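You operate a simulated robot arm through the tools that you are given. There is no shell and no other tool.

The job below is to be done with a simulated robot arm. You get a single attempt, and the scene is never put back.

JOB
Tuck in the yellow fabric, corners first, then roll out its creases.
Fine: use the wooden block and the hand roller, leave no fold, and put both back. Set down upright: rounded wooden block, rubber hand roller. What is to be rubbed or washed off counts as gone when no trace of it is left.

Only the result counts: the job must be done as asked and must still hold three seconds after the hand-in. Knocking over, shifting, dropping, spilling or breaking anything else fails it. Flat cloth is picked up by pressing the open fingertips on it (5 to 10 N) and closing them slowly along it; thin cloth reads only 2 to 8 mm in the jaws.

ROBOT AND FRAMES
A 7-joint arm with a three-finger gripper, fixed in place. Base frame: the origin is on the floor under the middle of its stand, x ahead of it, y to its left, z up; the work surface is at about z = 860. Lengths are in mm, angles in degrees, forces in N, time in s.
It reaches about 1342 mm from its shoulder. Its first joint turns from -166.0 to 166.0 degrees. Payload 2.69 kg.
Tool frame: the origin (TCP) lies between the finger pads and is the grasp point; the fingertips stand 30 mm ahead of it; z points along the fingers, y is the line along which they close. The gripper opens to 128 mm; its body begins 117 mm behind the TCP.
Orientation is told as [roll, pitch, yaw] about the base's x, y, z axes, in that order, counted from this pose: with the fingers straight down and closing along the base's y, the tool's x points along the base's -x, its y along +y and its z along -z.

CONTROLS
- The arm moves only by the tool play_rows. Its argument "targets" is a list of rows, each an object (a shift or turn left out is 0, a gripper value left out holds the last) with "xyz": the shift along the tool's x, y, z in mm, a list of three; "dr": the turn, a rotation vector about the tool's x, y, z in degrees, a list of three. In form: [{"xyz": [tx, ty, tz], "dr": [ax, ay, az]}, ...]. A call has 1 to 20 rows; each row is the pose to reach, as a shift and turn from the pose commanded when the call began, along the tool's axes at that moment. "claw" is the opening in per cent of the stroke, from 0 (shut) to 100 (fully open), set as the call begins (left out, the last holds). A row lasts 0.2 s, in which the tool goes at most 50 mm and 8.6 degrees; a call with a longer step from one row to the next is refused whole, and so is a gripper value outside its range. Where a pose cannot be reached the arm comes as near as it can. A force on the tool above 90 N (or 10 N above the force at the start of the call, whichever is more), or a blocked arm, ends the call early, and 0.2 s more pass. Each finger travels about 127 mm/s and halts on what it meets, pressing with about 31 N; the grip force reading is that of the motor and also rises with nothing between the fingers. The clock runs only during rows and for 0.2 s after the last one: add rows that repeat a pose to give the fingers time. It gives the time, the measured TCP pose, the force on the tool (base axes), the opening and the grip force at its end, in the units of the frame above (readings bear some noise), with the torque about the TCP (base axes, N m) and any sound that the robot's microphone picked up.
- Cameras (640 x 400 px; columns grow to the right, rows downward): "scene" is fixed at [221, -501.7, 1516.8]; the picture's right is [0.60, -0.80, 0.00], its down [-0.31, -0.24, -0.92] and it looks along [0.73, 0.56, -0.40] (base axes); focal length 318 px, centre (320, 200). "wrist" rides on the gripper at [58, 54, -131] in the tool frame; the picture's right is [-0.68, 0.74, 0.00], its down [-0.62, -0.57, -0.55] and it looks along [-0.40, -0.37, 0.84] (tool axes); focal length 234 px, centre (320, 200). There is no depth. A picture from a camera that has moved, and an enlarged one, comes with that camera's place and axes in the base frame and with its lens.
- camera(camera): a new picture of that camera. The clock stands still meanwhile.
- move_column(by): moves the trunk up (or, below 0, down) by that many mm; the arm rides with it, the base frame stays. It gives what a move gives, with no picture.
- enlarge(camera, box): a new picture of the part [left, top, right, bottom] of that camera's present view, enlarged. The clock stands still meanwhile.
- hand_in(): hands the job in; it is judged then, once.

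Places have to be worked out from the pictures, the camera data and where the tool is seen. Open the gripper and draw the arm clear of the work before you hand the job in, unless the task says otherwise.

The tools are called after "Call:" by a JSON object that holds its "op" and its "data". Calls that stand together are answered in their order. play_rows: Moves the arm, as the interface text tells. Its arguments: {"type":"object","properties":{"targets":{"type":"array","items":{"type":"object","properties":{"xyz":{"type":"array","items":{"type":"number"}},"dr":{"type":"array","items":{"type":"number"}}}}},"claw":{"type":"number"}},"required":["targets"]} The other tools are called the same way: move_column (by) moves the trunk up or down; camera (camera) takes a picture; enlarge (camera, box) takes an enlarged picture of a part of a camera's view; hand_in () hands the job in.

At the start:

```text
t: 0.0
ee_pos: [620.4, 468.4, 1321.9]
ee_rot: [0.0, 0.0, 0.0]
contact_force: [-0.2, 0.5, -0.2]
moment: [-0.01, 0.02, -0.01]
grip_width: 127.9
grasp_force: 0.0
trunk travel left (down, up): [-175.0, 175.0]
```

scene: 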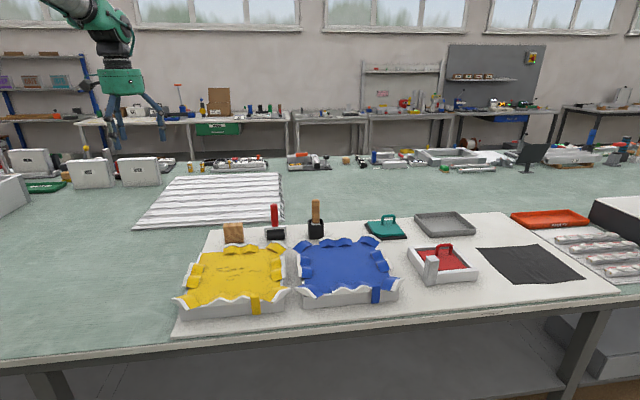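
wrist: 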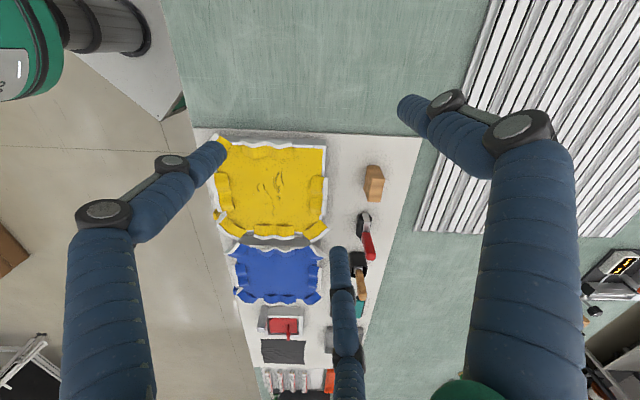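

I start by looking closely at the yellow tray and the tools from both cameras, before any motion.

Call:
{"op": "enlarge", "data": {"camera": "scene", "box": [160, 190, 420, 350]}}

Call:
{"op": "enlarge", "data": {"camera": "wrist", "box": [190, 120, 430, 270]}}

Call:
{"op": "enlarge", "data": {"camera": "scene", "box": [170, 230, 300, 320]}}

```text
2.46 times, centred on (290, 270) of scene
camera zoom: at [221.0, -501.7, 1516.8], right [0.6, -0.8, 0.0], down [-0.31, -0.24, -0.92], along [0.73, 0.56, -0.4], focal length 783 px, centre (394, 28)
```

zoom: 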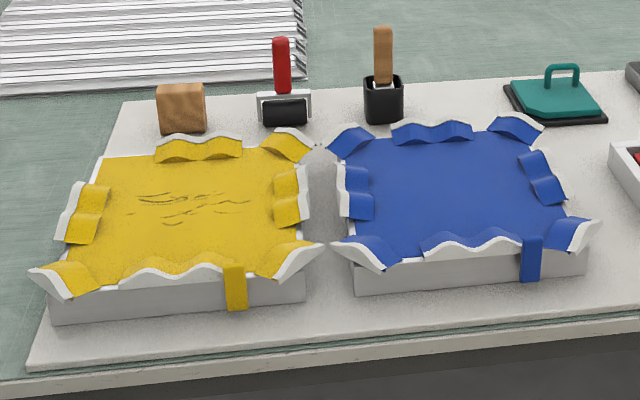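

```text
2.67 times, centred on (310, 195) of wrist
camera zoom: at [563.0, 521.8, 1453.4], right [0.68, 0.74, 0.0], down [0.62, -0.57, 0.55], along [0.4, -0.37, -0.84], focal length 624 px, centre (347, 213)
```

zoom: 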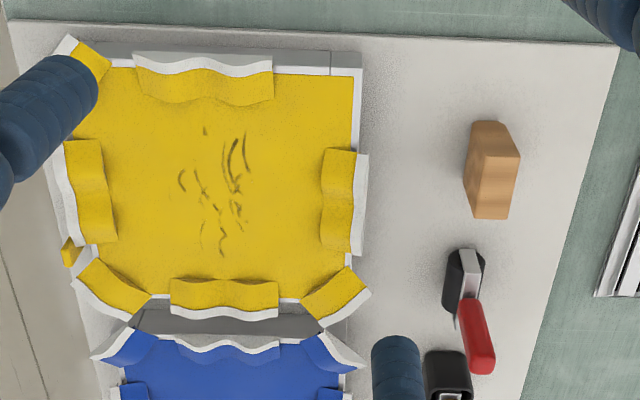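

```text
4.44 times, centred on (235, 275) of scene
camera zoom: at [221.0, -501.7, 1516.8], right [0.6, -0.8, 0.0], down [-0.31, -0.24, -0.92], along [0.73, 0.56, -0.4], focal length 1414 px, centre (698, -133)
```

zoom: 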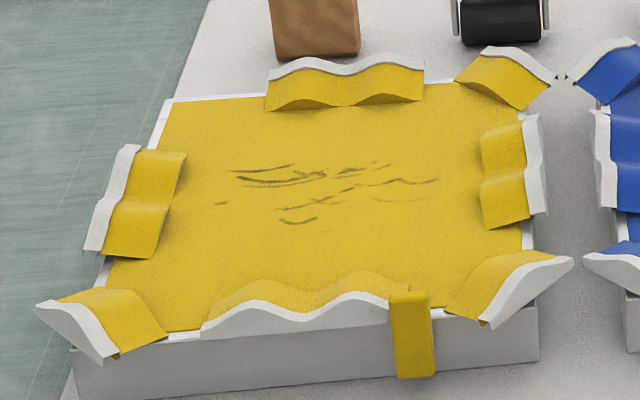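

The yellow tray has three loose corner flaps (near-left, near-right and far-right in the scene view), four loose edge flaps, and creases in the middle. The tray sits at about 45° to the base axes. I move closer for a better view of the block and roller.

Call:
{"op": "play_rows", "data": {"targets": [{"xyz": [-27, 5, 34]}, {"xyz": [-54, 10, 68]}, {"xyz": [-81, 15, 102]}, {"xyz": [-108, 20, 136]}, {"xyz": [-135, 25, 170]}, {"xyz": [-162, 31, 203]}, {"xyz": [-162, 31, 203]}]}}

Call:
{"op": "camera", "data": {"camera": "wrist"}}

Call:
{"op": "camera", "data": {"camera": "scene"}}

```text
t: 1.6
ee_pos: [780.5, 501.0, 1117.7]
ee_rot: [-0.1, 0.1, 0.0]
contact_force: [-0.3, 0.0, -1.4]
moment: [-0.04, 0.06, 0.01]
grip_width: 128.1
grasp_force: 0.1
trunk travel left (down, up): [-175.0, 175.0]
```

```text
taken
camera wrist: at [723.3, 555.1, 1250.9], right [0.68, 0.74, 0.0], down [0.62, -0.57, 0.55], along [0.4, -0.37, -0.84], focal length 234 px, centre (320, 200)
```

wrist: 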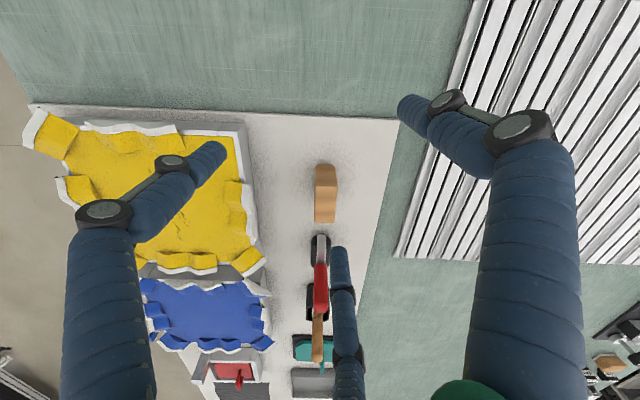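

```text
taken
```

scene: 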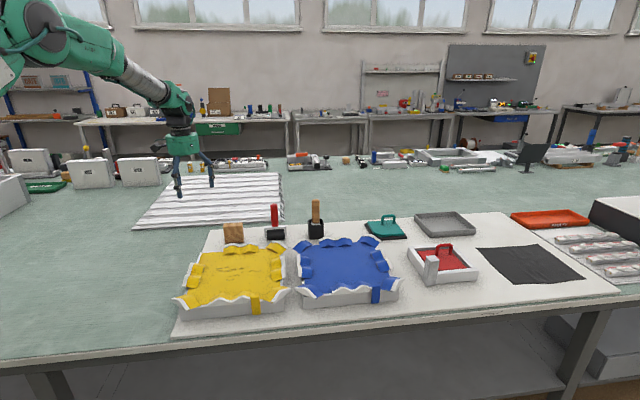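

The block and roller stand behind the trays. I enlarge both views to triangulate them.

Call:
{"op": "enlarge", "data": {"camera": "wrist", "box": [240, 140, 400, 240]}}

Call:
{"op": "enlarge", "data": {"camera": "scene", "box": [210, 190, 290, 250]}}

Call:
{"op": "enlarge", "data": {"camera": "wrist", "box": [270, 220, 400, 320]}}

```text
4.00 times, centred on (320, 190) of wrist
camera zoom: at [723.3, 555.1, 1250.9], right [0.68, 0.74, 0.0], down [0.62, -0.57, 0.55], along [0.4, -0.37, -0.84], focal length 937 px, centre (320, 240)
```

zoom: 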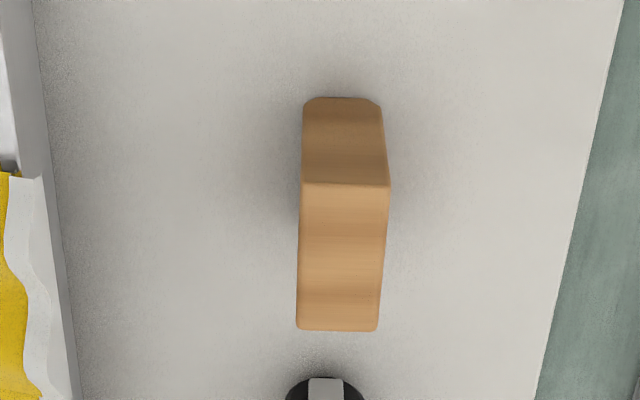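

```text
6.67 times, centred on (250, 220) of scene
camera zoom: at [221.0, -501.7, 1516.8], right [0.6, -0.8, 0.0], down [-0.31, -0.24, -0.92], along [0.73, 0.56, -0.4], focal length 2121 px, centre (787, 67)
```

zoom: 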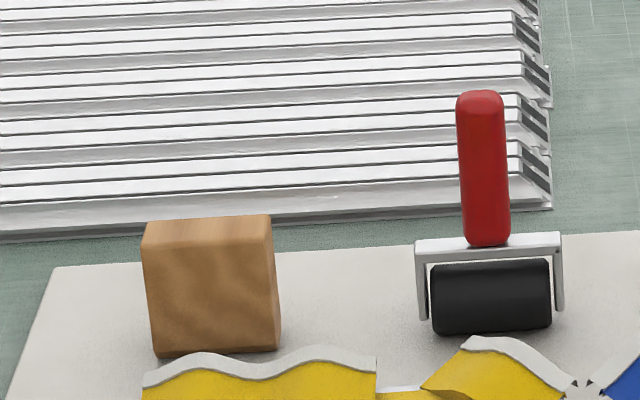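

```text
4.00 times, centred on (335, 270) of wrist
camera zoom: at [723.3, 555.1, 1250.9], right [0.68, 0.74, 0.0], down [0.62, -0.57, 0.55], along [0.4, -0.37, -0.84], focal length 937 px, centre (260, -80)
```

zoom: 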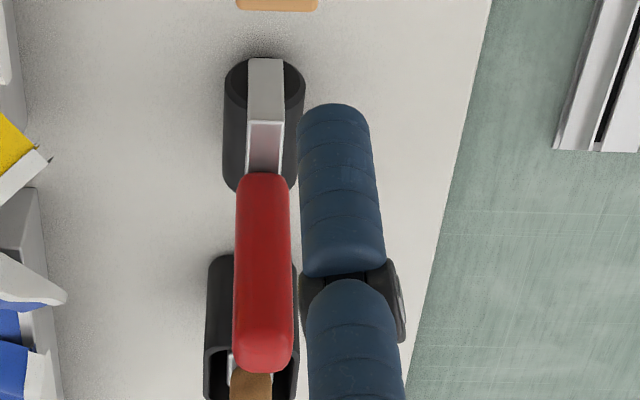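

From both views I place the block at about (884, 418), 72×34 mm with its top near z = 941. The roller handle is at about (990, 308), from z ≈ 930 to 1026. Before grasping I partly close the gripper in the air to see how the three fingers travel.

Call:
{"op": "play_rows", "data": {"targets": [{"xyz": [0, 0, 0]}, {"xyz": [0, 0, 0]}, {"xyz": [0, 0, 0]}, {"xyz": [0, 0, 0]}], "claw": 30}}

Call:
{"op": "camera", "data": {"camera": "wrist"}}

Call:
{"op": "enlarge", "data": {"camera": "scene", "box": [120, 80, 260, 220]}}

```text
t: 2.6
ee_pos: [780.3, 501.6, 1119.0]
ee_rot: [0.0, 0.1, 0.0]
contact_force: [0.1, 0.5, -0.6]
moment: [-0.01, 0.0, 0.0]
grip_width: 38.5
grasp_force: 0.0
trunk travel left (down, up): [-175.0, 175.0]
```

```text
taken
camera wrist: at [722.4, 554.9, 1251.8], right [0.68, 0.74, 0.0], down [0.62, -0.57, 0.55], along [0.4, -0.37, -0.84], focal length 234 px, centre (320, 200)
```

wrist: 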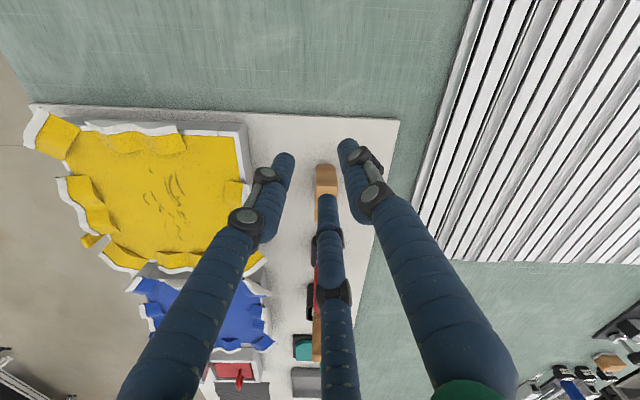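

```text
2.86 times, centred on (190, 150) of scene
camera zoom: at [221.0, -501.7, 1516.8], right [0.6, -0.8, 0.0], down [-0.31, -0.24, -0.92], along [0.73, 0.56, -0.4], focal length 909 px, centre (691, 343)
```

zoom: 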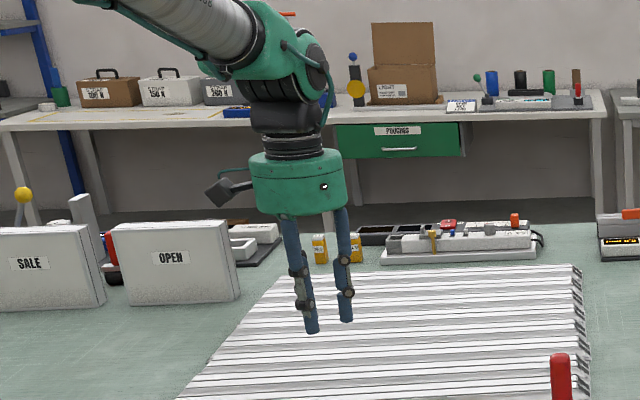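

The fingers close radially, at 120° to each other. I'll grasp the block with its long side along tool x (yaw about -45.5°), so one finger presses the rear face and two press the front. I open up, turn, and hover above it.

Call:
{"op": "play_rows", "data": {"targets": [{"xyz": [-17, -13.5, 11.5], "dr": [0, 0, 7.6]}, {"xyz": [-34, -27, 23], "dr": [0, 0, 15.2]}, {"xyz": [-51, -40.5, 34.5], "dr": [0, 0, 22.8]}, {"xyz": [-68, -54, 46], "dr": [0, 0, 30.4]}, {"xyz": [-85, -67.5, 57.5], "dr": [0, 0, 38]}, {"xyz": [-101.6, -81.4, 69], "dr": [0, 0, 45.5]}, {"xyz": [-101.6, -81.4, 69], "dr": [0, 0, 45.5]}], "claw": 100}}

Call:
{"op": "camera", "data": {"camera": "wrist"}}

Call:
{"op": "camera", "data": {"camera": "scene"}}

```text
t: 4.2
ee_pos: [885.6, 416.9, 1049.6]
ee_rot: [0.0, 0.0, -45.7]
contact_force: [-0.6, -0.1, 0.1]
moment: [0.03, 0.02, 0.01]
grip_width: 128.1
grasp_force: 0.1
trunk travel left (down, up): [-175.0, 175.0]
```

```text
taken
camera wrist: at [883.8, 496.5, 1182.0], right [1.0, 0.03, 0.0], down [0.03, -0.84, 0.55], along [0.02, -0.55, -0.84], focal length 234 px, centre (320, 200)
```

wrist: 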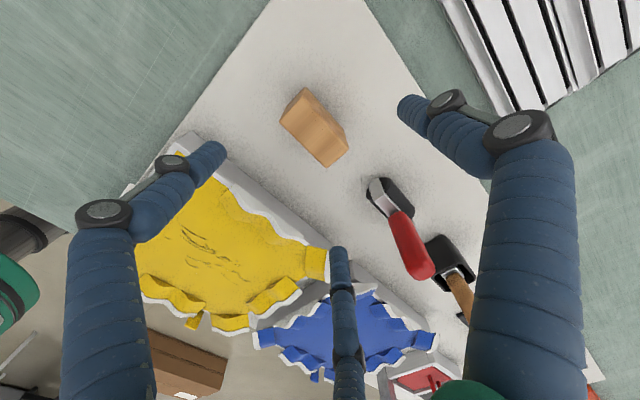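

```text
taken
```

scene: 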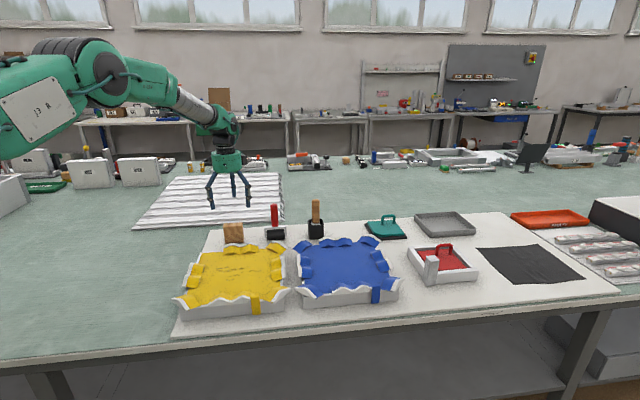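

Now I enlarge this view of the block to check its centre and angle. I also enlarge the tray for its geometry.

Call:
{"op": "enlarge", "data": {"camera": "wrist", "box": [250, 75, 378, 175]}}

Call:
{"op": "enlarge", "data": {"camera": "wrist", "box": [110, 120, 350, 340]}}

```text
4.00 times, centred on (314, 125) of wrist
camera zoom: at [883.8, 496.5, 1182.0], right [1.0, 0.03, 0.0], down [0.03, -0.84, 0.55], along [0.02, -0.55, -0.84], focal length 937 px, centre (344, 500)
```

zoom: 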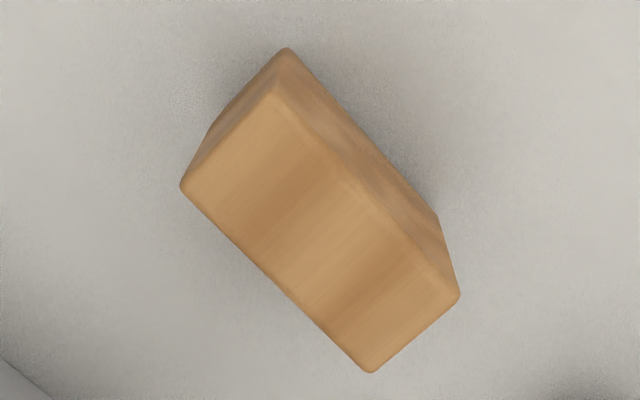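

```text
1.82 times, centred on (230, 230) of wrist
camera zoom: at [883.8, 496.5, 1182.0], right [1.0, 0.03, 0.0], down [0.03, -0.84, 0.55], along [0.02, -0.55, -0.84], focal length 426 px, centre (484, 146)
```

zoom: 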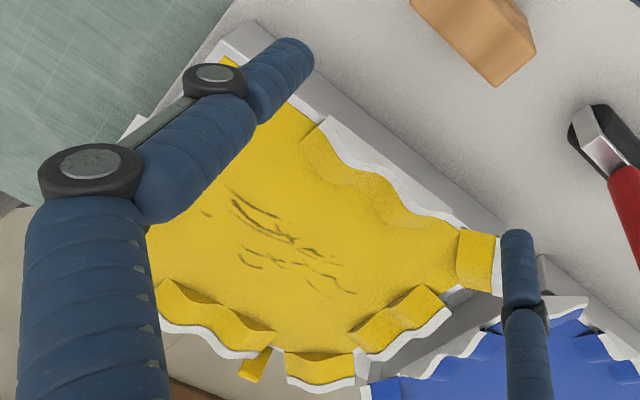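

Averaging the views gives a block centre of about (882, 418.5) at -45°. I'll offset the TCP about 15 mm toward the tray side so all three fingers touch at about the same time, then descend to z ≈ 930.

Call:
{"op": "play_rows", "data": {"targets": [{"xyz": [1.6, -15.9, 20]}, {"xyz": [1.6, -15.9, 50]}, {"xyz": [1.6, -15.9, 80]}, {"xyz": [1.6, -15.9, 105]}, {"xyz": [1.6, -15.9, 119]}, {"xyz": [1.6, -15.9, 119]}], "claw": 100}}

Call:
{"op": "camera", "data": {"camera": "wrist"}}

Call:
{"op": "enlarge", "data": {"camera": "scene", "box": [180, 170, 300, 250]}}

```text
t: 5.6
ee_pos: [869.1, 406.1, 930.0]
ee_rot: [0.0, 0.1, -45.4]
contact_force: [0.2, 0.6, 0.1]
moment: [0.0, 0.01, -0.02]
grip_width: 128.2
grasp_force: 0.0
trunk travel left (down, up): [-175.0, 175.0]
```

```text
taken
camera wrist: at [867.7, 485.8, 1062.3], right [1.0, 0.03, 0.0], down [0.03, -0.84, 0.55], along [0.02, -0.55, -0.84], focal length 234 px, centre (320, 200)
```

wrist: 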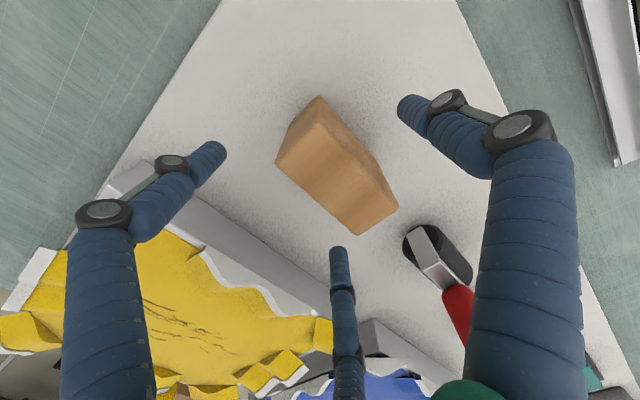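

```text
5.00 times, centred on (240, 210) of scene
camera zoom: at [221.0, -501.7, 1516.8], right [0.6, -0.8, 0.0], down [-0.31, -0.24, -0.92], along [0.73, 0.56, -0.4], focal length 1590 px, centre (720, 150)
```

zoom: 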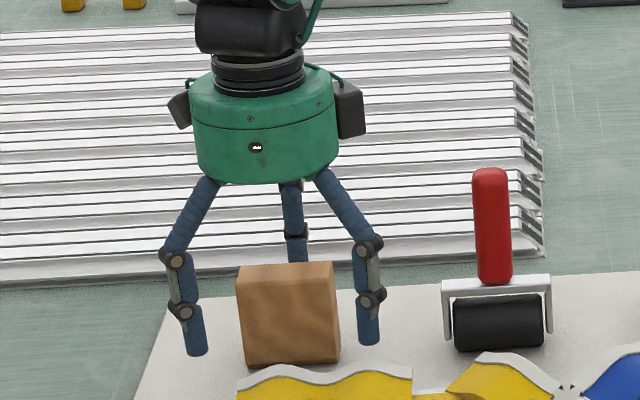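

The three fingers straddle the block as intended. I close to just before contact and check.

Call:
{"op": "play_rows", "data": {"targets": [{"xyz": [0, 0, 0]}, {"xyz": [0, 0, 0]}, {"xyz": [0, 0, 0]}], "claw": 58}}

Call:
{"op": "camera", "data": {"camera": "wrist"}}

```text
t: 6.4
ee_pos: [868.9, 406.0, 929.8]
ee_rot: [0.0, 0.0, -45.5]
contact_force: [1.1, -0.6, 0.3]
moment: [-0.01, 0.0, -0.01]
grip_width: 74.2
grasp_force: 0.0
trunk travel left (down, up): [-175.0, 175.0]
```

```text
taken
camera wrist: at [867.4, 485.8, 1062.5], right [1.0, 0.03, 0.0], down [0.03, -0.84, 0.55], along [0.02, -0.55, -0.84], focal length 234 px, centre (320, 200)
```

wrist: 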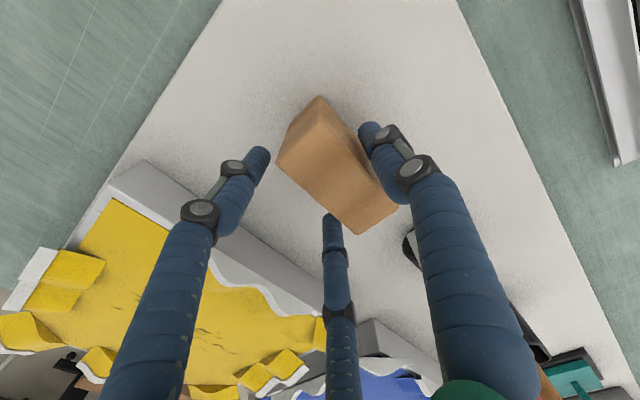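

Finger 1 is nearly touching while the other two still have a gap. I shift 5 mm along tool y to even this out, then close.

Call:
{"op": "play_rows", "data": {"targets": [{"xyz": [0, 5, 0]}, {"xyz": [0, 5, 0]}], "claw": 58}}

Call:
{"op": "play_rows", "data": {"targets": [{"xyz": [0, 0, 0]}, {"xyz": [0, 0, 0]}, {"xyz": [0, 0, 0]}, {"xyz": [0, 0, 0]}, {"xyz": [0, 0, 0]}], "claw": 0}}

Call:
{"op": "camera", "data": {"camera": "wrist"}}

Call:
{"op": "enlarge", "data": {"camera": "scene", "box": [180, 170, 300, 250]}}

```text
t: 7.0
ee_pos: [874.3, 410.8, 928.0]
ee_rot: [0.1, 0.0, -45.5]
contact_force: [-0.4, 0.2, 0.7]
moment: [0.01, 0.0, -0.03]
grip_width: 74.4
grasp_force: 0.0
trunk travel left (down, up): [-175.0, 175.0]
```

```text
t: 8.2
ee_pos: [874.3, 410.5, 929.7]
ee_rot: [0.0, 0.0, -45.5]
contact_force: [0.4, 0.1, 2.5]
moment: [0.05, -0.02, 0.03]
grip_width: 48.6
grasp_force: 31.0
trunk travel left (down, up): [-175.0, 175.0]
```

```text
taken
camera wrist: at [872.1, 489.1, 1062.5], right [1.0, 0.03, 0.0], down [0.03, -0.84, 0.55], along [0.02, -0.55, -0.84], focal length 234 px, centre (320, 200)
```

wrist: 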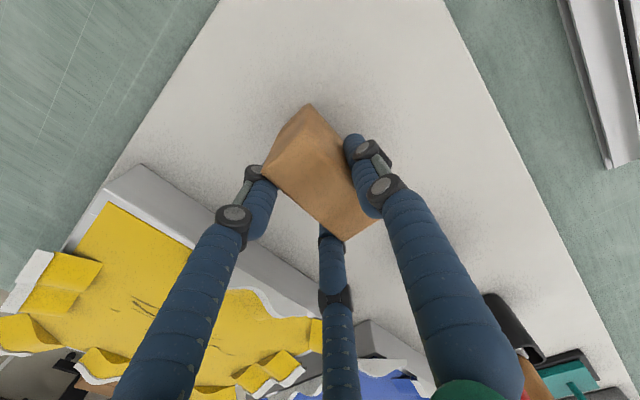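

```text
5.00 times, centred on (240, 210) of scene
camera zoom: at [221.0, -501.7, 1516.8], right [0.6, -0.8, 0.0], down [-0.31, -0.24, -0.92], along [0.73, 0.56, -0.4], focal length 1590 px, centre (720, 150)
```

zoom: 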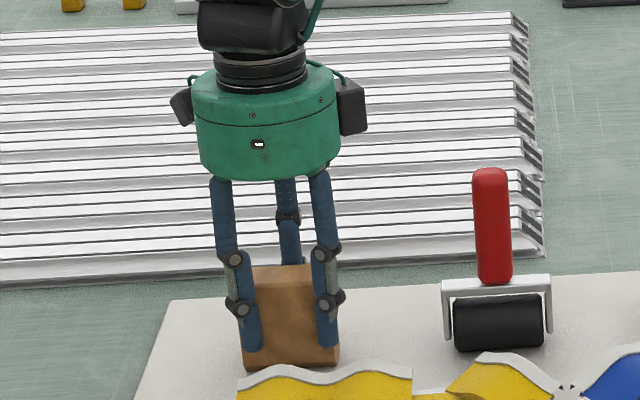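

The block is gripped at 31 N with width 48.6, and it shifted only a few mm. I lift it straight up and check the hold.

Call:
{"op": "play_rows", "data": {"targets": [{"xyz": [0, 0, -10]}, {"xyz": [0, 0, -30]}, {"xyz": [0, 0, -60]}, {"xyz": [0, 0, -90]}, {"xyz": [0, 0, -120]}, {"xyz": [0, 0, -140]}, {"xyz": [0, 0, -140]}]}}

Call:
{"op": "camera", "data": {"camera": "wrist"}}

Call:
{"op": "enlarge", "data": {"camera": "scene", "box": [160, 140, 320, 240]}}

```text
t: 9.8
ee_pos: [877.9, 411.5, 1070.2]
ee_rot: [0.0, 0.0, -45.4]
contact_force: [-0.6, -0.2, -1.7]
moment: [0.03, 0.02, 0.02]
grip_width: 48.7
grasp_force: 30.8
trunk travel left (down, up): [-175.0, 175.0]
```

```text
taken
camera wrist: at [875.1, 491.6, 1201.9], right [1.0, 0.03, 0.0], down [0.03, -0.84, 0.55], along [0.02, -0.55, -0.84], focal length 234 px, centre (320, 200)
```

wrist: 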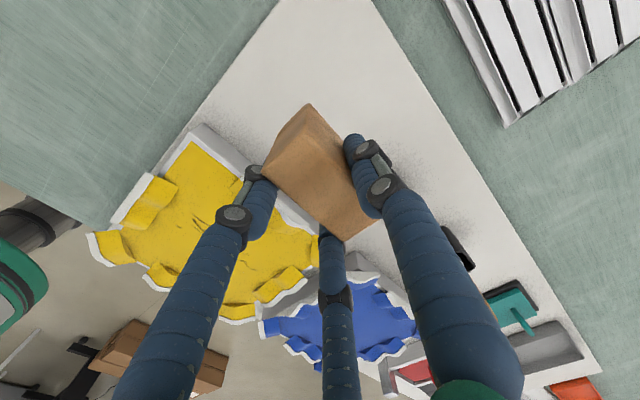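

```text
4.00 times, centred on (240, 190) of scene
camera zoom: at [221.0, -501.7, 1516.8], right [0.6, -0.8, 0.0], down [-0.31, -0.24, -0.92], along [0.73, 0.56, -0.4], focal length 1272 px, centre (640, 240)
```

zoom: 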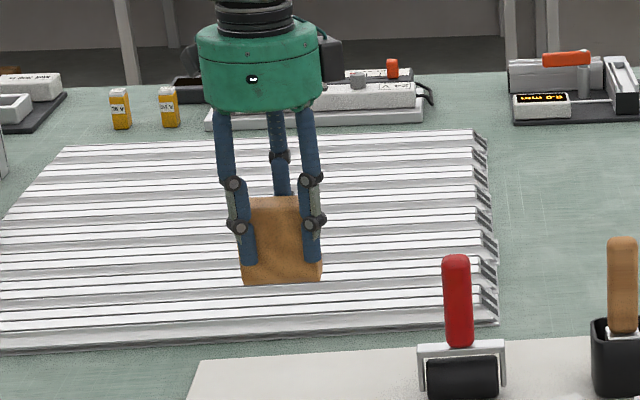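

The hold is firm. The tray is in view below-left of the block, so I enlarge it to refine the flap positions.

Call:
{"op": "enlarge", "data": {"camera": "wrist", "box": [80, 115, 340, 335]}}

Call:
{"op": "enlarge", "data": {"camera": "scene", "box": [165, 270, 245, 330]}}

Call:
{"op": "enlarge", "data": {"camera": "scene", "box": [225, 225, 305, 325]}}

```text
1.82 times, centred on (210, 225) of wrist
camera zoom: at [875.1, 491.6, 1201.9], right [1.0, 0.03, 0.0], down [0.03, -0.84, 0.55], along [0.02, -0.55, -0.84], focal length 426 px, centre (520, 154)
```

zoom: 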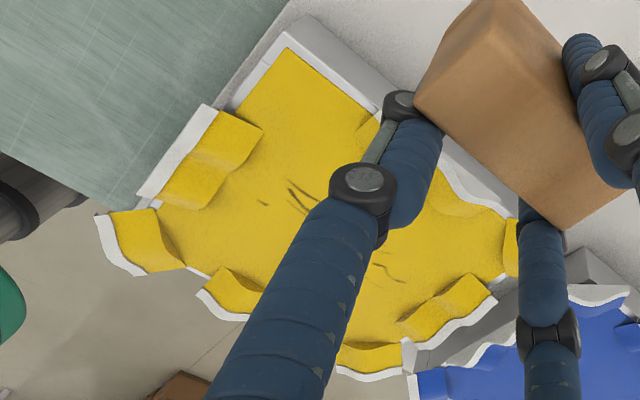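

```text
6.67 times, centred on (205, 300) of scene
camera zoom: at [221.0, -501.7, 1516.8], right [0.6, -0.8, 0.0], down [-0.31, -0.24, -0.92], along [0.73, 0.56, -0.4], focal length 2121 px, centre (1087, -467)
```

zoom: 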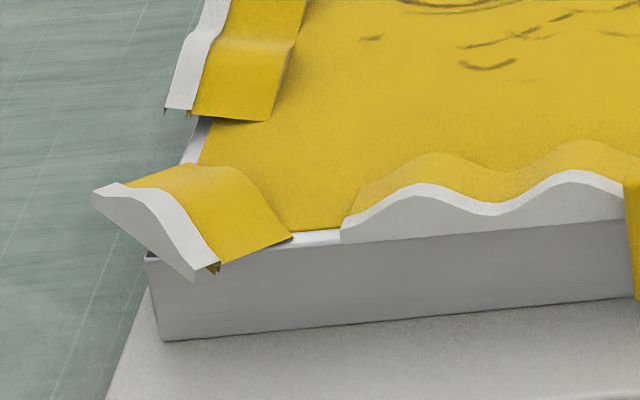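

```text
4.00 times, centred on (265, 275) of scene
camera zoom: at [221.0, -501.7, 1516.8], right [0.6, -0.8, 0.0], down [-0.31, -0.24, -0.92], along [0.73, 0.56, -0.4], focal length 1272 px, centre (540, -100)
```

zoom: 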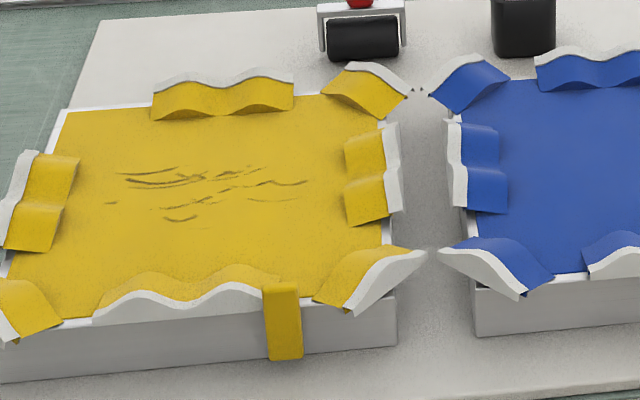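

The tray centre comes out at about (720, 202) with its corners along the base ±x/±y directions. The rim top is z ≈ 913, and the near-left corner flap is centred at about (541, 203), spanning 75 mm along y. I carry the block there at height and turn so its long side lies along y.

Call:
{"op": "play_rows", "data": {"targets": [{"xyz": [9, -38.9, 0], "dr": [0, 0, 4.45]}, {"xyz": [18, -77.7, 0], "dr": [0, 0, 8.9]}, {"xyz": [26.9, -116.6, 0], "dr": [0, 0, 13.35]}, {"xyz": [35.8, -155.4, 0], "dr": [0, 0, 17.8]}, {"xyz": [44.8, -194.3, 0], "dr": [0, 0, 22.25]}, {"xyz": [53.8, -233.1, 0], "dr": [0, 0, 26.7]}, {"xyz": [62.7, -272, 0], "dr": [0, 0, 31.15]}, {"xyz": [71.7, -310.8, 0], "dr": [0, 0, 35.6]}, {"xyz": [80.6, -349.7, 0], "dr": [0, 0, 40.05]}, {"xyz": [89.6, -388.5, 0], "dr": [0, 0, 44.5]}, {"xyz": [89.6, -388.5, 0], "dr": [0, 0, 44.5]}]}}

Call:
{"op": "camera", "data": {"camera": "wrist"}}

Call:
{"op": "camera", "data": {"camera": "scene"}}

```text
t: 12.2
ee_pos: [536.7, 201.9, 1071.6]
ee_rot: [0.1, 0.0, -90.0]
contact_force: [-0.3, -0.6, -0.5]
moment: [0.05, -0.03, 0.01]
grip_width: 48.7
grasp_force: 31.0
trunk travel left (down, up): [-175.0, 175.0]
```

```text
taken
camera wrist: at [591.5, 259.9, 1203.8], right [0.74, -0.68, 0.0], down [-0.57, -0.62, 0.55], along [-0.37, -0.4, -0.84], focal length 234 px, centre (320, 200)
```

wrist: 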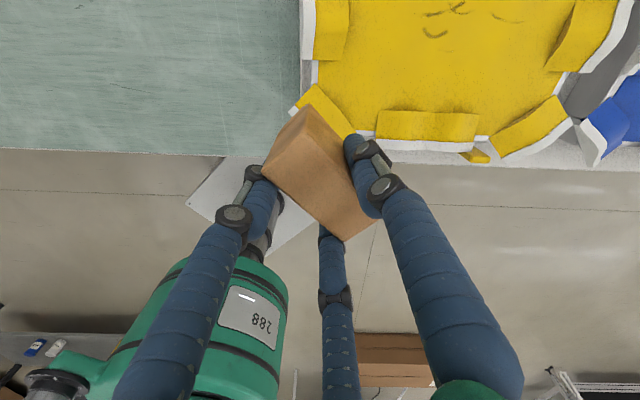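

```text
taken
```

scene: 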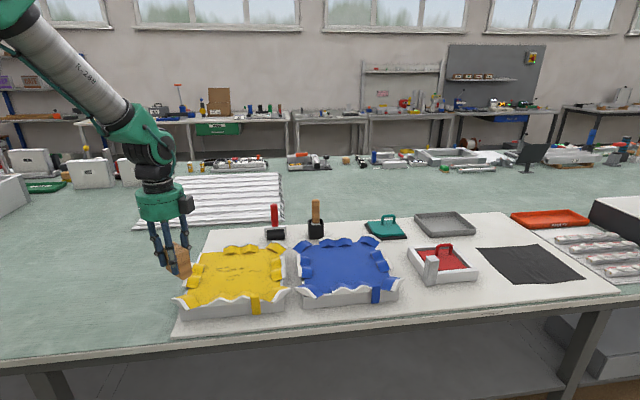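

I check the hover from both cameras, enlarged.

Call:
{"op": "enlarge", "data": {"camera": "scene", "box": [130, 210, 258, 320]}}

Call:
{"op": "enlarge", "data": {"camera": "wrist", "box": [240, 60, 400, 250]}}

```text
3.64 times, centred on (194, 265) of scene
camera zoom: at [221.0, -501.7, 1516.8], right [0.6, -0.8, 0.0], down [-0.31, -0.24, -0.92], along [0.73, 0.56, -0.4], focal length 1157 px, centre (778, -36)
```

zoom: 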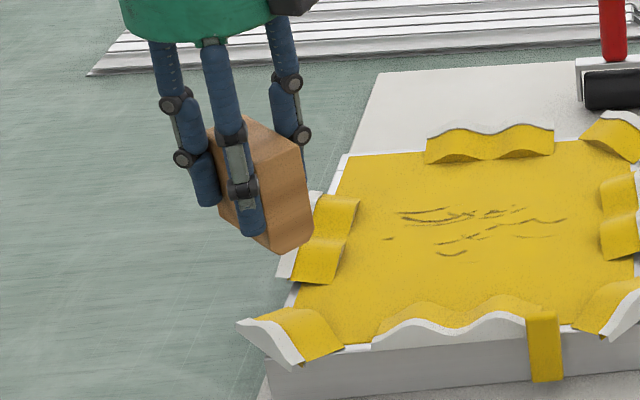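

```text
2.11 times, centred on (320, 155) of wrist
camera zoom: at [591.5, 259.9, 1203.8], right [0.74, -0.68, 0.0], down [-0.57, -0.62, 0.55], along [-0.37, -0.4, -0.84], focal length 493 px, centre (320, 295)
```

zoom: 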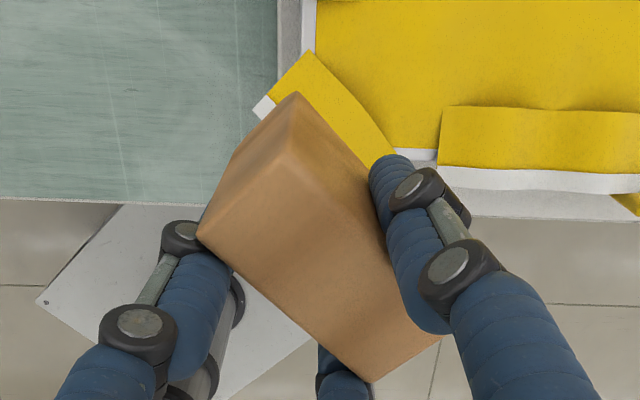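

The block is aligned above the near-left flap, with its bottom at about z = 1011 and footprint about x 527–561, y 166–238. I descend to just above the flap.

Call:
{"op": "play_rows", "data": {"targets": [{"xyz": [0, 0, 25]}, {"xyz": [0, 0, 50]}, {"xyz": [0, 0, 68]}, {"xyz": [0, 0, 68]}]}}

Call:
{"op": "enlarge", "data": {"camera": "scene", "box": [150, 230, 250, 320]}}

```text
t: 13.2
ee_pos: [536.7, 203.6, 1004.9]
ee_rot: [0.0, 0.0, -90.0]
contact_force: [-0.1, 0.4, -0.8]
moment: [0.0, 0.03, 0.02]
grip_width: 48.7
grasp_force: 30.8
trunk travel left (down, up): [-175.0, 175.0]
```

```text
4.44 times, centred on (200, 275) of scene
camera zoom: at [221.0, -501.7, 1516.8], right [0.6, -0.8, 0.0], down [-0.31, -0.24, -0.92], along [0.73, 0.56, -0.4], focal length 1414 px, centre (853, -133)
```

zoom: 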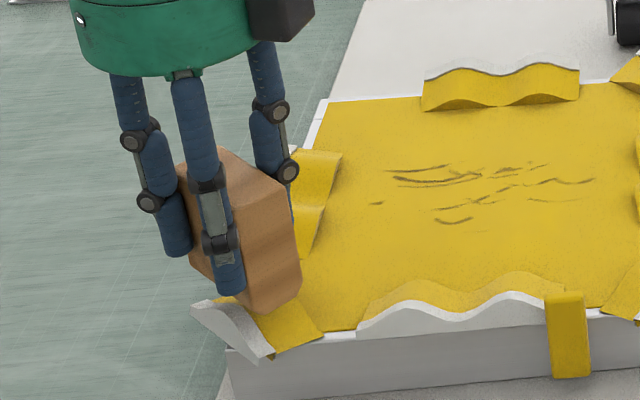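

There is no contact yet at TCP z 1005. I step down slowly, reading the force.

Call:
{"op": "play_rows", "data": {"targets": [{"xyz": [0, 0, 4]}, {"xyz": [0, 0, 8]}, {"xyz": [0, 0, 10]}]}}

Call:
{"op": "play_rows", "data": {"targets": [{"xyz": [0, 0, 3]}, {"xyz": [0, 0, 5]}, {"xyz": [0, 0, 5]}]}}

Call:
{"op": "enlarge", "data": {"camera": "scene", "box": [150, 230, 250, 320]}}

```text
t: 14.0
ee_pos: [536.7, 202.1, 991.0]
ee_rot: [0.1, 0.1, -90.0]
contact_force: [-0.2, -1.0, -1.1]
moment: [0.04, 0.03, 0.03]
grip_width: 48.7
grasp_force: 30.9
trunk travel left (down, up): [-175.0, 175.0]
```

```text
t: 14.8
ee_pos: [536.2, 201.6, 988.2]
ee_rot: [0.0, 0.0, -90.0]
contact_force: [-0.3, -0.3, -0.3]
moment: [-0.02, -0.03, 0.01]
grip_width: 49.0
grasp_force: 30.9
trunk travel left (down, up): [-175.0, 175.0]
```

```text
4.44 times, centred on (200, 275) of scene
camera zoom: at [221.0, -501.7, 1516.8], right [0.6, -0.8, 0.0], down [-0.31, -0.24, -0.92], along [0.73, 0.56, -0.4], focal length 1414 px, centre (853, -133)
```

zoom: 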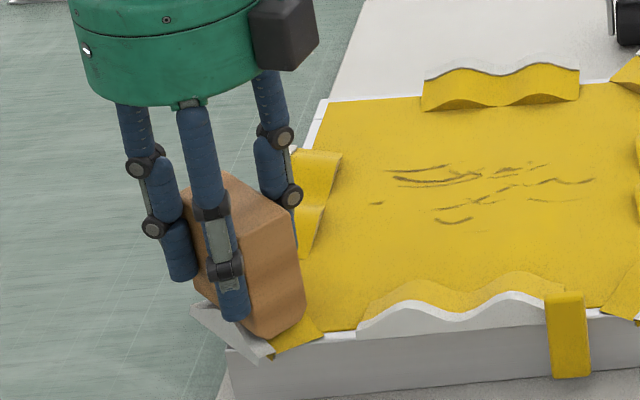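

Still no force at TCP z 988. I continue in small steps toward the rim level, where I expect contact near TCP z 974.

Call:
{"op": "play_rows", "data": {"targets": [{"xyz": [0, 0, 2]}, {"xyz": [0, 0, 4]}, {"xyz": [0, 0, 6]}, {"xyz": [0, 0, 6]}]}}

Call:
{"op": "play_rows", "data": {"targets": [{"xyz": [0, 0, 2]}, {"xyz": [0, 0, 4]}, {"xyz": [0, 0, 4]}]}}

Call:
{"op": "enlarge", "data": {"camera": "scene", "box": [150, 230, 250, 320]}}

```text
t: 15.8
ee_pos: [536.2, 203.1, 981.8]
ee_rot: [-0.1, 0.1, -90.0]
contact_force: [0.4, -0.4, -1.4]
moment: [0.0, -0.01, -0.02]
grip_width: 48.8
grasp_force: 31.0
trunk travel left (down, up): [-175.0, 175.0]
```

```text
t: 16.6
ee_pos: [535.8, 202.0, 975.6]
ee_rot: [-0.1, -0.1, -89.9]
contact_force: [0.0, -0.1, -0.9]
moment: [-0.01, 0.03, -0.01]
grip_width: 48.7
grasp_force: 31.0
trunk travel left (down, up): [-175.0, 175.0]
```

```text
4.44 times, centred on (200, 275) of scene
camera zoom: at [221.0, -501.7, 1516.8], right [0.6, -0.8, 0.0], down [-0.31, -0.24, -0.92], along [0.73, 0.56, -0.4], focal length 1414 px, centre (853, -133)
```

zoom: 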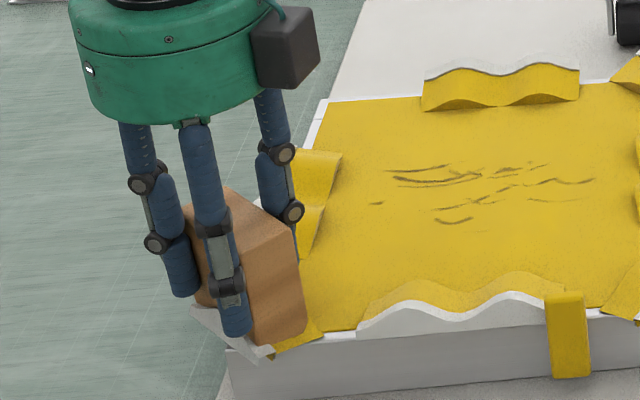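

Still no load; the block bottom should be right at rim level. I continue in finer steps.

Call:
{"op": "play_rows", "data": {"targets": [{"xyz": [0, 0, 1.5]}, {"xyz": [0, 0, 3]}, {"xyz": [0, 0, 3]}]}}

Call:
{"op": "play_rows", "data": {"targets": [{"xyz": [0, 0, 1]}, {"xyz": [0, 0, 2]}, {"xyz": [0, 0, 2]}]}}

```text
t: 17.4
ee_pos: [535.6, 202.6, 975.2]
ee_rot: [0.1, 0.1, -90.1]
contact_force: [-6.8, 1.5, 20.9]
moment: [0.03, 0.14, 0.0]
grip_width: 48.8
grasp_force: 31.1
trunk travel left (down, up): [-175.0, 175.0]
```

```text
t: 18.2
ee_pos: [535.5, 202.9, 972.4]
ee_rot: [0.2, 0.1, -90.0]
contact_force: [-9.0, 6.2, 37.4]
moment: [0.2, 0.0, 0.05]
grip_width: 48.6
grasp_force: 31.4
trunk travel left (down, up): [-175.0, 175.0]
```

Firm contact now at 37 N. I look for any change in the flap.

Call:
{"op": "enlarge", "data": {"camera": "scene", "box": [150, 230, 250, 320]}}

Call:
{"op": "enlarge", "data": {"camera": "wrist", "box": [200, 30, 440, 250]}}

```text
4.44 times, centred on (200, 275) of scene
camera zoom: at [221.0, -501.7, 1516.8], right [0.6, -0.8, 0.0], down [-0.31, -0.24, -0.92], along [0.73, 0.56, -0.4], focal length 1414 px, centre (853, -133)
```

zoom: 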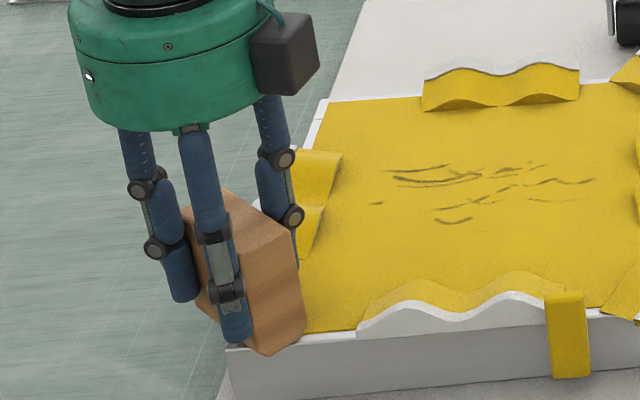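

```text
1.82 times, centred on (320, 140) of wrist
camera zoom: at [589.0, 261.2, 1105.4], right [0.74, -0.68, 0.0], down [-0.57, -0.62, 0.55], along [-0.37, -0.4, -0.84], focal length 426 px, centre (320, 309)
```

zoom: 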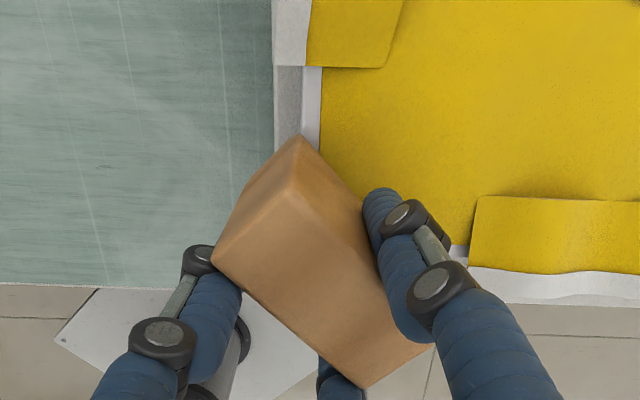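

The near-left corner flap has gone in. I lift clear and verify.

Call:
{"op": "play_rows", "data": {"targets": [{"xyz": [0, 0, -10]}, {"xyz": [0, 0, -35]}, {"xyz": [0, 0, -65]}, {"xyz": [0, 0, -90]}, {"xyz": [0, 0, -90]}]}}

Call:
{"op": "enlarge", "data": {"camera": "scene", "box": [140, 210, 300, 330]}}

Call:
{"op": "enlarge", "data": {"camera": "wrist", "box": [200, 0, 440, 250]}}

```text
t: 19.4
ee_pos: [534.5, 201.1, 1063.0]
ee_rot: [0.0, 0.0, -90.0]
contact_force: [-0.4, -0.4, -0.6]
moment: [0.01, -0.02, 0.0]
grip_width: 48.5
grasp_force: 30.4
trunk travel left (down, up): [-175.0, 175.0]
```

```text
3.33 times, centred on (220, 270) of scene
camera zoom: at [221.0, -501.7, 1516.8], right [0.6, -0.8, 0.0], down [-0.31, -0.24, -0.92], along [0.73, 0.56, -0.4], focal length 1060 px, centre (653, -33)
```

zoom: 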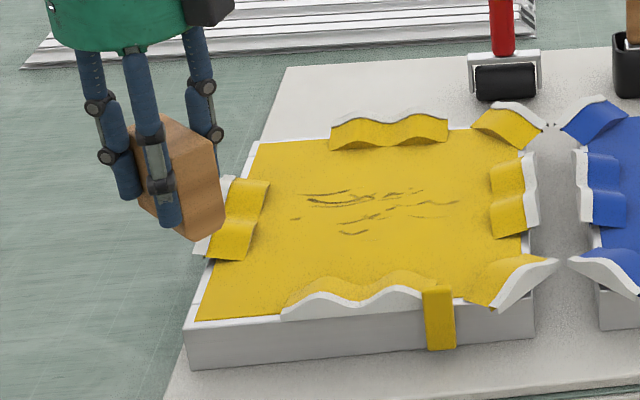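

```text
1.60 times, centred on (320, 125) of wrist
camera zoom: at [588.9, 260.3, 1195.4], right [0.74, -0.68, 0.0], down [-0.57, -0.62, 0.55], along [-0.37, -0.4, -0.84], focal length 375 px, centre (320, 320)
```

zoom: 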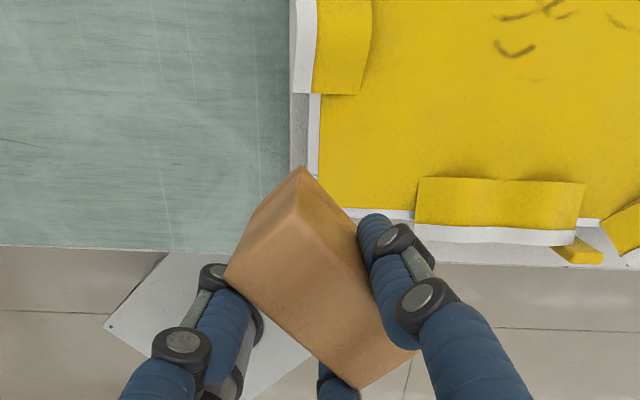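

The near-left corner is clean and the block has not moved in the grip. Next is the near-right corner, with its flap at about (717, 23). The blue flap tip is near (763, 0), so I aim the block centre at (713, 27) with its long side along x and keep clear of it.

Call:
{"op": "play_rows", "data": {"targets": [{"xyz": [-16.5, 16.2, -7], "dr": [0, 0, -8.2]}, {"xyz": [-33, 32.5, -7], "dr": [0, 0, -16.4]}, {"xyz": [-49.4, 48.7, -7], "dr": [0, 0, -24.6]}, {"xyz": [-65.8, 64.9, -7], "dr": [0, 0, -32.8]}, {"xyz": [-82.3, 81.1, -7], "dr": [0, 0, -41]}, {"xyz": [-98.7, 97.4, -7], "dr": [0, 0, -49.2]}, {"xyz": [-115.2, 113.6, -7], "dr": [0, 0, -57.4]}, {"xyz": [-131.6, 129.8, -7], "dr": [0, 0, -65.6]}, {"xyz": [-148.1, 146, -7], "dr": [0, 0, -73.8]}, {"xyz": [-164.5, 162.3, -7], "dr": [0, 0, -82]}, {"xyz": [-181, 178.5, -7], "dr": [0, 0, -90]}, {"xyz": [-181, 178.5, -7], "dr": [0, 0, -90]}]}}

Call:
{"op": "enlarge", "data": {"camera": "scene", "box": [180, 180, 340, 320]}}

Call:
{"op": "camera", "data": {"camera": "wrist"}}

```text
t: 22.0
ee_pos: [714.0, 20.3, 1067.7]
ee_rot: [0.0, 0.0, 0.1]
contact_force: [-0.6, -0.4, -1.7]
moment: [0.02, 0.03, 0.0]
grip_width: 48.8
grasp_force: 30.1
trunk travel left (down, up): [-175.0, 175.0]
```

```text
2.86 times, centred on (260, 250) of scene
camera zoom: at [221.0, -501.7, 1516.8], right [0.6, -0.8, 0.0], down [-0.31, -0.24, -0.92], along [0.73, 0.56, -0.4], focal length 909 px, centre (491, 57)
```

zoom: 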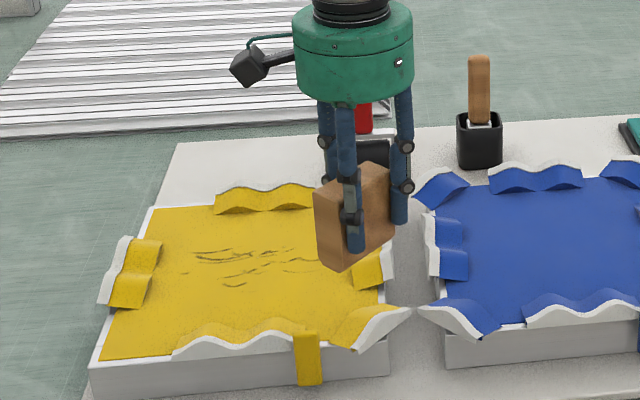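

```text
taken
camera wrist: at [656.5, 74.5, 1201.0], right [0.68, 0.74, 0.0], down [0.62, -0.56, 0.55], along [0.4, -0.37, -0.84], focal length 234 px, centre (320, 200)
```

wrist: 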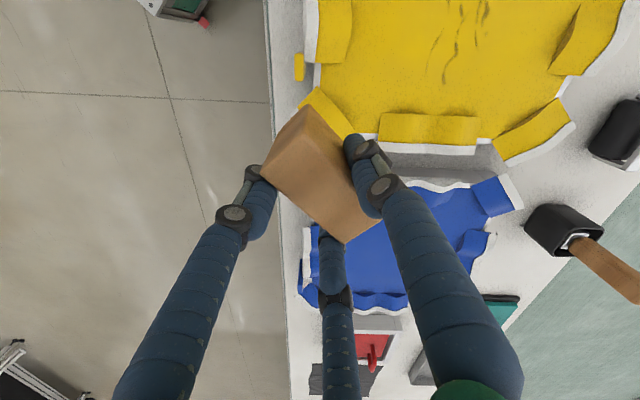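

The hover position is right at (714, 20). I descend to just above the rim and check the clearance to the blue flap.

Call:
{"op": "play_rows", "data": {"targets": [{"xyz": [0, 0, 25]}, {"xyz": [0, 0, 50]}, {"xyz": [0, 0, 75]}, {"xyz": [0, 0, 82]}, {"xyz": [0, 0, 82]}]}}

Call:
{"op": "enlarge", "data": {"camera": "scene", "box": [220, 240, 320, 320]}}

Call:
{"op": "enlarge", "data": {"camera": "wrist", "box": [240, 60, 400, 270]}}

```text
t: 23.2
ee_pos: [712.4, 20.6, 986.4]
ee_rot: [0.0, -0.1, 0.0]
contact_force: [0.4, -0.3, -1.1]
moment: [-0.01, 0.02, 0.0]
grip_width: 48.7
grasp_force: 30.8
trunk travel left (down, up): [-175.0, 175.0]
```

```text
5.00 times, centred on (270, 280) of scene
camera zoom: at [221.0, -501.7, 1516.8], right [0.6, -0.8, 0.0], down [-0.31, -0.24, -0.92], along [0.73, 0.56, -0.4], focal length 1590 px, centre (570, -200)
```

zoom: 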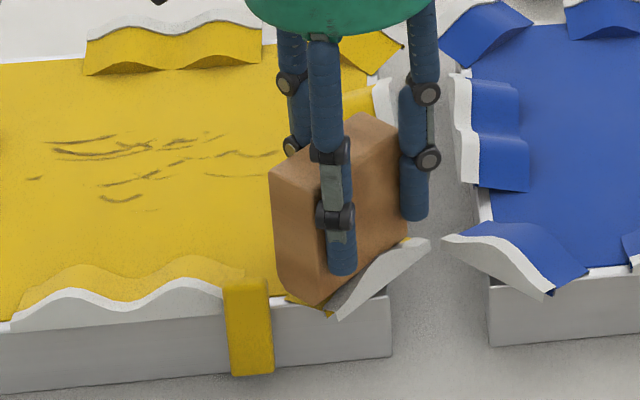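

```text
1.90 times, centred on (320, 165) of wrist
camera zoom: at [655.6, 74.1, 1118.7], right [0.68, 0.74, 0.0], down [0.62, -0.57, 0.55], along [0.4, -0.37, -0.84], focal length 446 px, centre (320, 267)
```

zoom: 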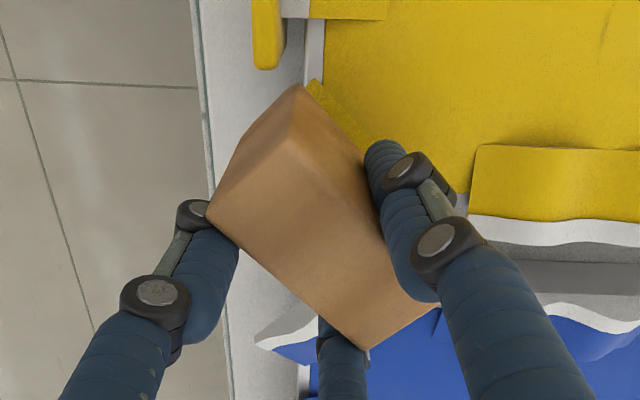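

The clearance to the blue flap is good. The yellow tag is about 5 mm from the block's corner, so I shift 3 mm away from it and keep going down in small steps.

Call:
{"op": "play_rows", "data": {"targets": [{"xyz": [-3, 0, 2]}, {"xyz": [-3, 0, 6]}, {"xyz": [-3, 0, 9]}, {"xyz": [-3, 0, 9]}]}}

Call:
{"op": "play_rows", "data": {"targets": [{"xyz": [0, 0, 1]}, {"xyz": [0, 0, 3]}, {"xyz": [0, 0, 3]}]}}

```text
t: 24.2
ee_pos: [717.6, 20.8, 979.0]
ee_rot: [0.0, 0.0, 0.0]
contact_force: [0.8, 0.1, -1.2]
moment: [-0.03, 0.0, 0.0]
grip_width: 49.0
grasp_force: 30.5
trunk travel left (down, up): [-175.0, 175.0]
```

```text
t: 25.0
ee_pos: [717.2, 21.7, 973.9]
ee_rot: [0.0, 0.1, 0.0]
contact_force: [-0.3, -0.7, -0.9]
moment: [0.01, 0.0, 0.01]
grip_width: 48.9
grasp_force: 31.3
trunk travel left (down, up): [-175.0, 175.0]
```

Still free at TCP z 974. I take another 2 mm step and read the force.

Call:
{"op": "play_rows", "data": {"targets": [{"xyz": [0, 0, 1]}, {"xyz": [0, 0, 2]}, {"xyz": [0, 0, 2]}]}}

Call:
{"op": "enlarge", "data": {"camera": "scene", "box": [220, 240, 320, 320]}}

```text
t: 25.8
ee_pos: [717.0, 21.4, 973.5]
ee_rot: [0.0, 0.1, -0.1]
contact_force: [0.1, 0.1, -1.5]
moment: [-0.04, -0.02, 0.02]
grip_width: 49.0
grasp_force: 30.6
trunk travel left (down, up): [-175.0, 175.0]
```

```text
5.00 times, centred on (270, 280) of scene
camera zoom: at [221.0, -501.7, 1516.8], right [0.6, -0.8, 0.0], down [-0.31, -0.24, -0.92], along [0.73, 0.56, -0.4], focal length 1590 px, centre (570, -200)
```

zoom: 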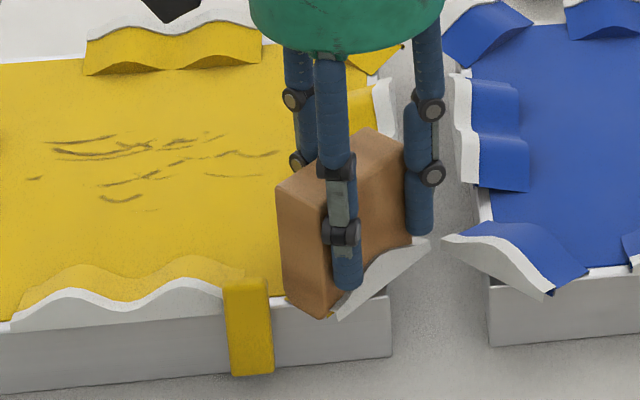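

Still unloaded, with the flap standing behind the block. I press further in 1–2 mm steps.

Call:
{"op": "play_rows", "data": {"targets": [{"xyz": [0, 0, 1]}, {"xyz": [0, 0, 2]}, {"xyz": [0, 0, 2]}]}}

Call:
{"op": "play_rows", "data": {"targets": [{"xyz": [0, 0, 1]}, {"xyz": [0, 0, 2]}, {"xyz": [0, 0, 2]}]}}

```text
t: 26.6
ee_pos: [717.9, 21.5, 972.7]
ee_rot: [0.0, -0.3, -0.1]
contact_force: [3.5, -1.9, 15.7]
moment: [0.06, 0.28, 0.05]
grip_width: 48.9
grasp_force: 30.7
trunk travel left (down, up): [-175.0, 175.0]
```

```text
t: 27.4
ee_pos: [716.7, 20.9, 970.1]
ee_rot: [0.0, -0.3, 0.1]
contact_force: [3.1, 1.3, 38.8]
moment: [0.56, -0.14, -0.07]
grip_width: 49.0
grasp_force: 31.3
trunk travel left (down, up): [-175.0, 175.0]
```

The press reads 39 N. I lift off and check the near-right corner.

Call:
{"op": "play_rows", "data": {"targets": [{"xyz": [0, 0, -10]}, {"xyz": [0, 0, -35]}, {"xyz": [0, 0, -65]}, {"xyz": [0, 0, -95]}, {"xyz": [0, 0, -95]}]}}

Call:
{"op": "enlarge", "data": {"camera": "scene", "box": [160, 200, 320, 320]}}

Call:
{"op": "camera", "data": {"camera": "wrist"}}

```text
t: 28.6
ee_pos: [717.8, 25.0, 1064.3]
ee_rot: [0.1, 0.1, 0.0]
contact_force: [0.3, 0.4, -0.1]
moment: [0.0, 0.0, 0.01]
grip_width: 48.8
grasp_force: 30.7
trunk travel left (down, up): [-175.0, 175.0]
```

```text
3.33 times, centred on (240, 260) of scene
camera zoom: at [221.0, -501.7, 1516.8], right [0.6, -0.8, 0.0], down [-0.31, -0.24, -0.92], along [0.73, 0.56, -0.4], focal length 1060 px, centre (587, 0)
```

zoom: 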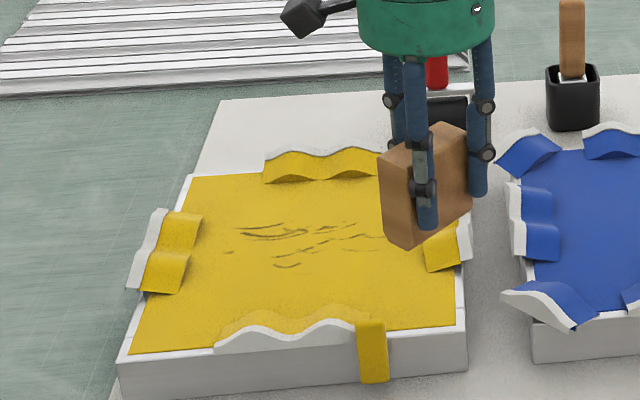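

```text
taken
camera wrist: at [659.0, 78.8, 1196.5], right [0.68, 0.74, 0.0], down [0.62, -0.57, 0.55], along [0.4, -0.37, -0.84], focal length 234 px, centre (320, 200)
```

wrist: 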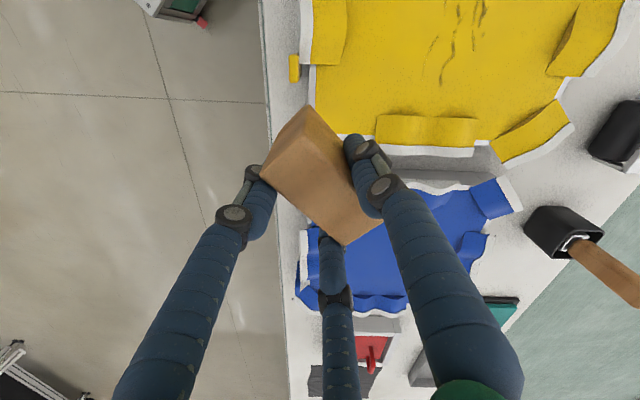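

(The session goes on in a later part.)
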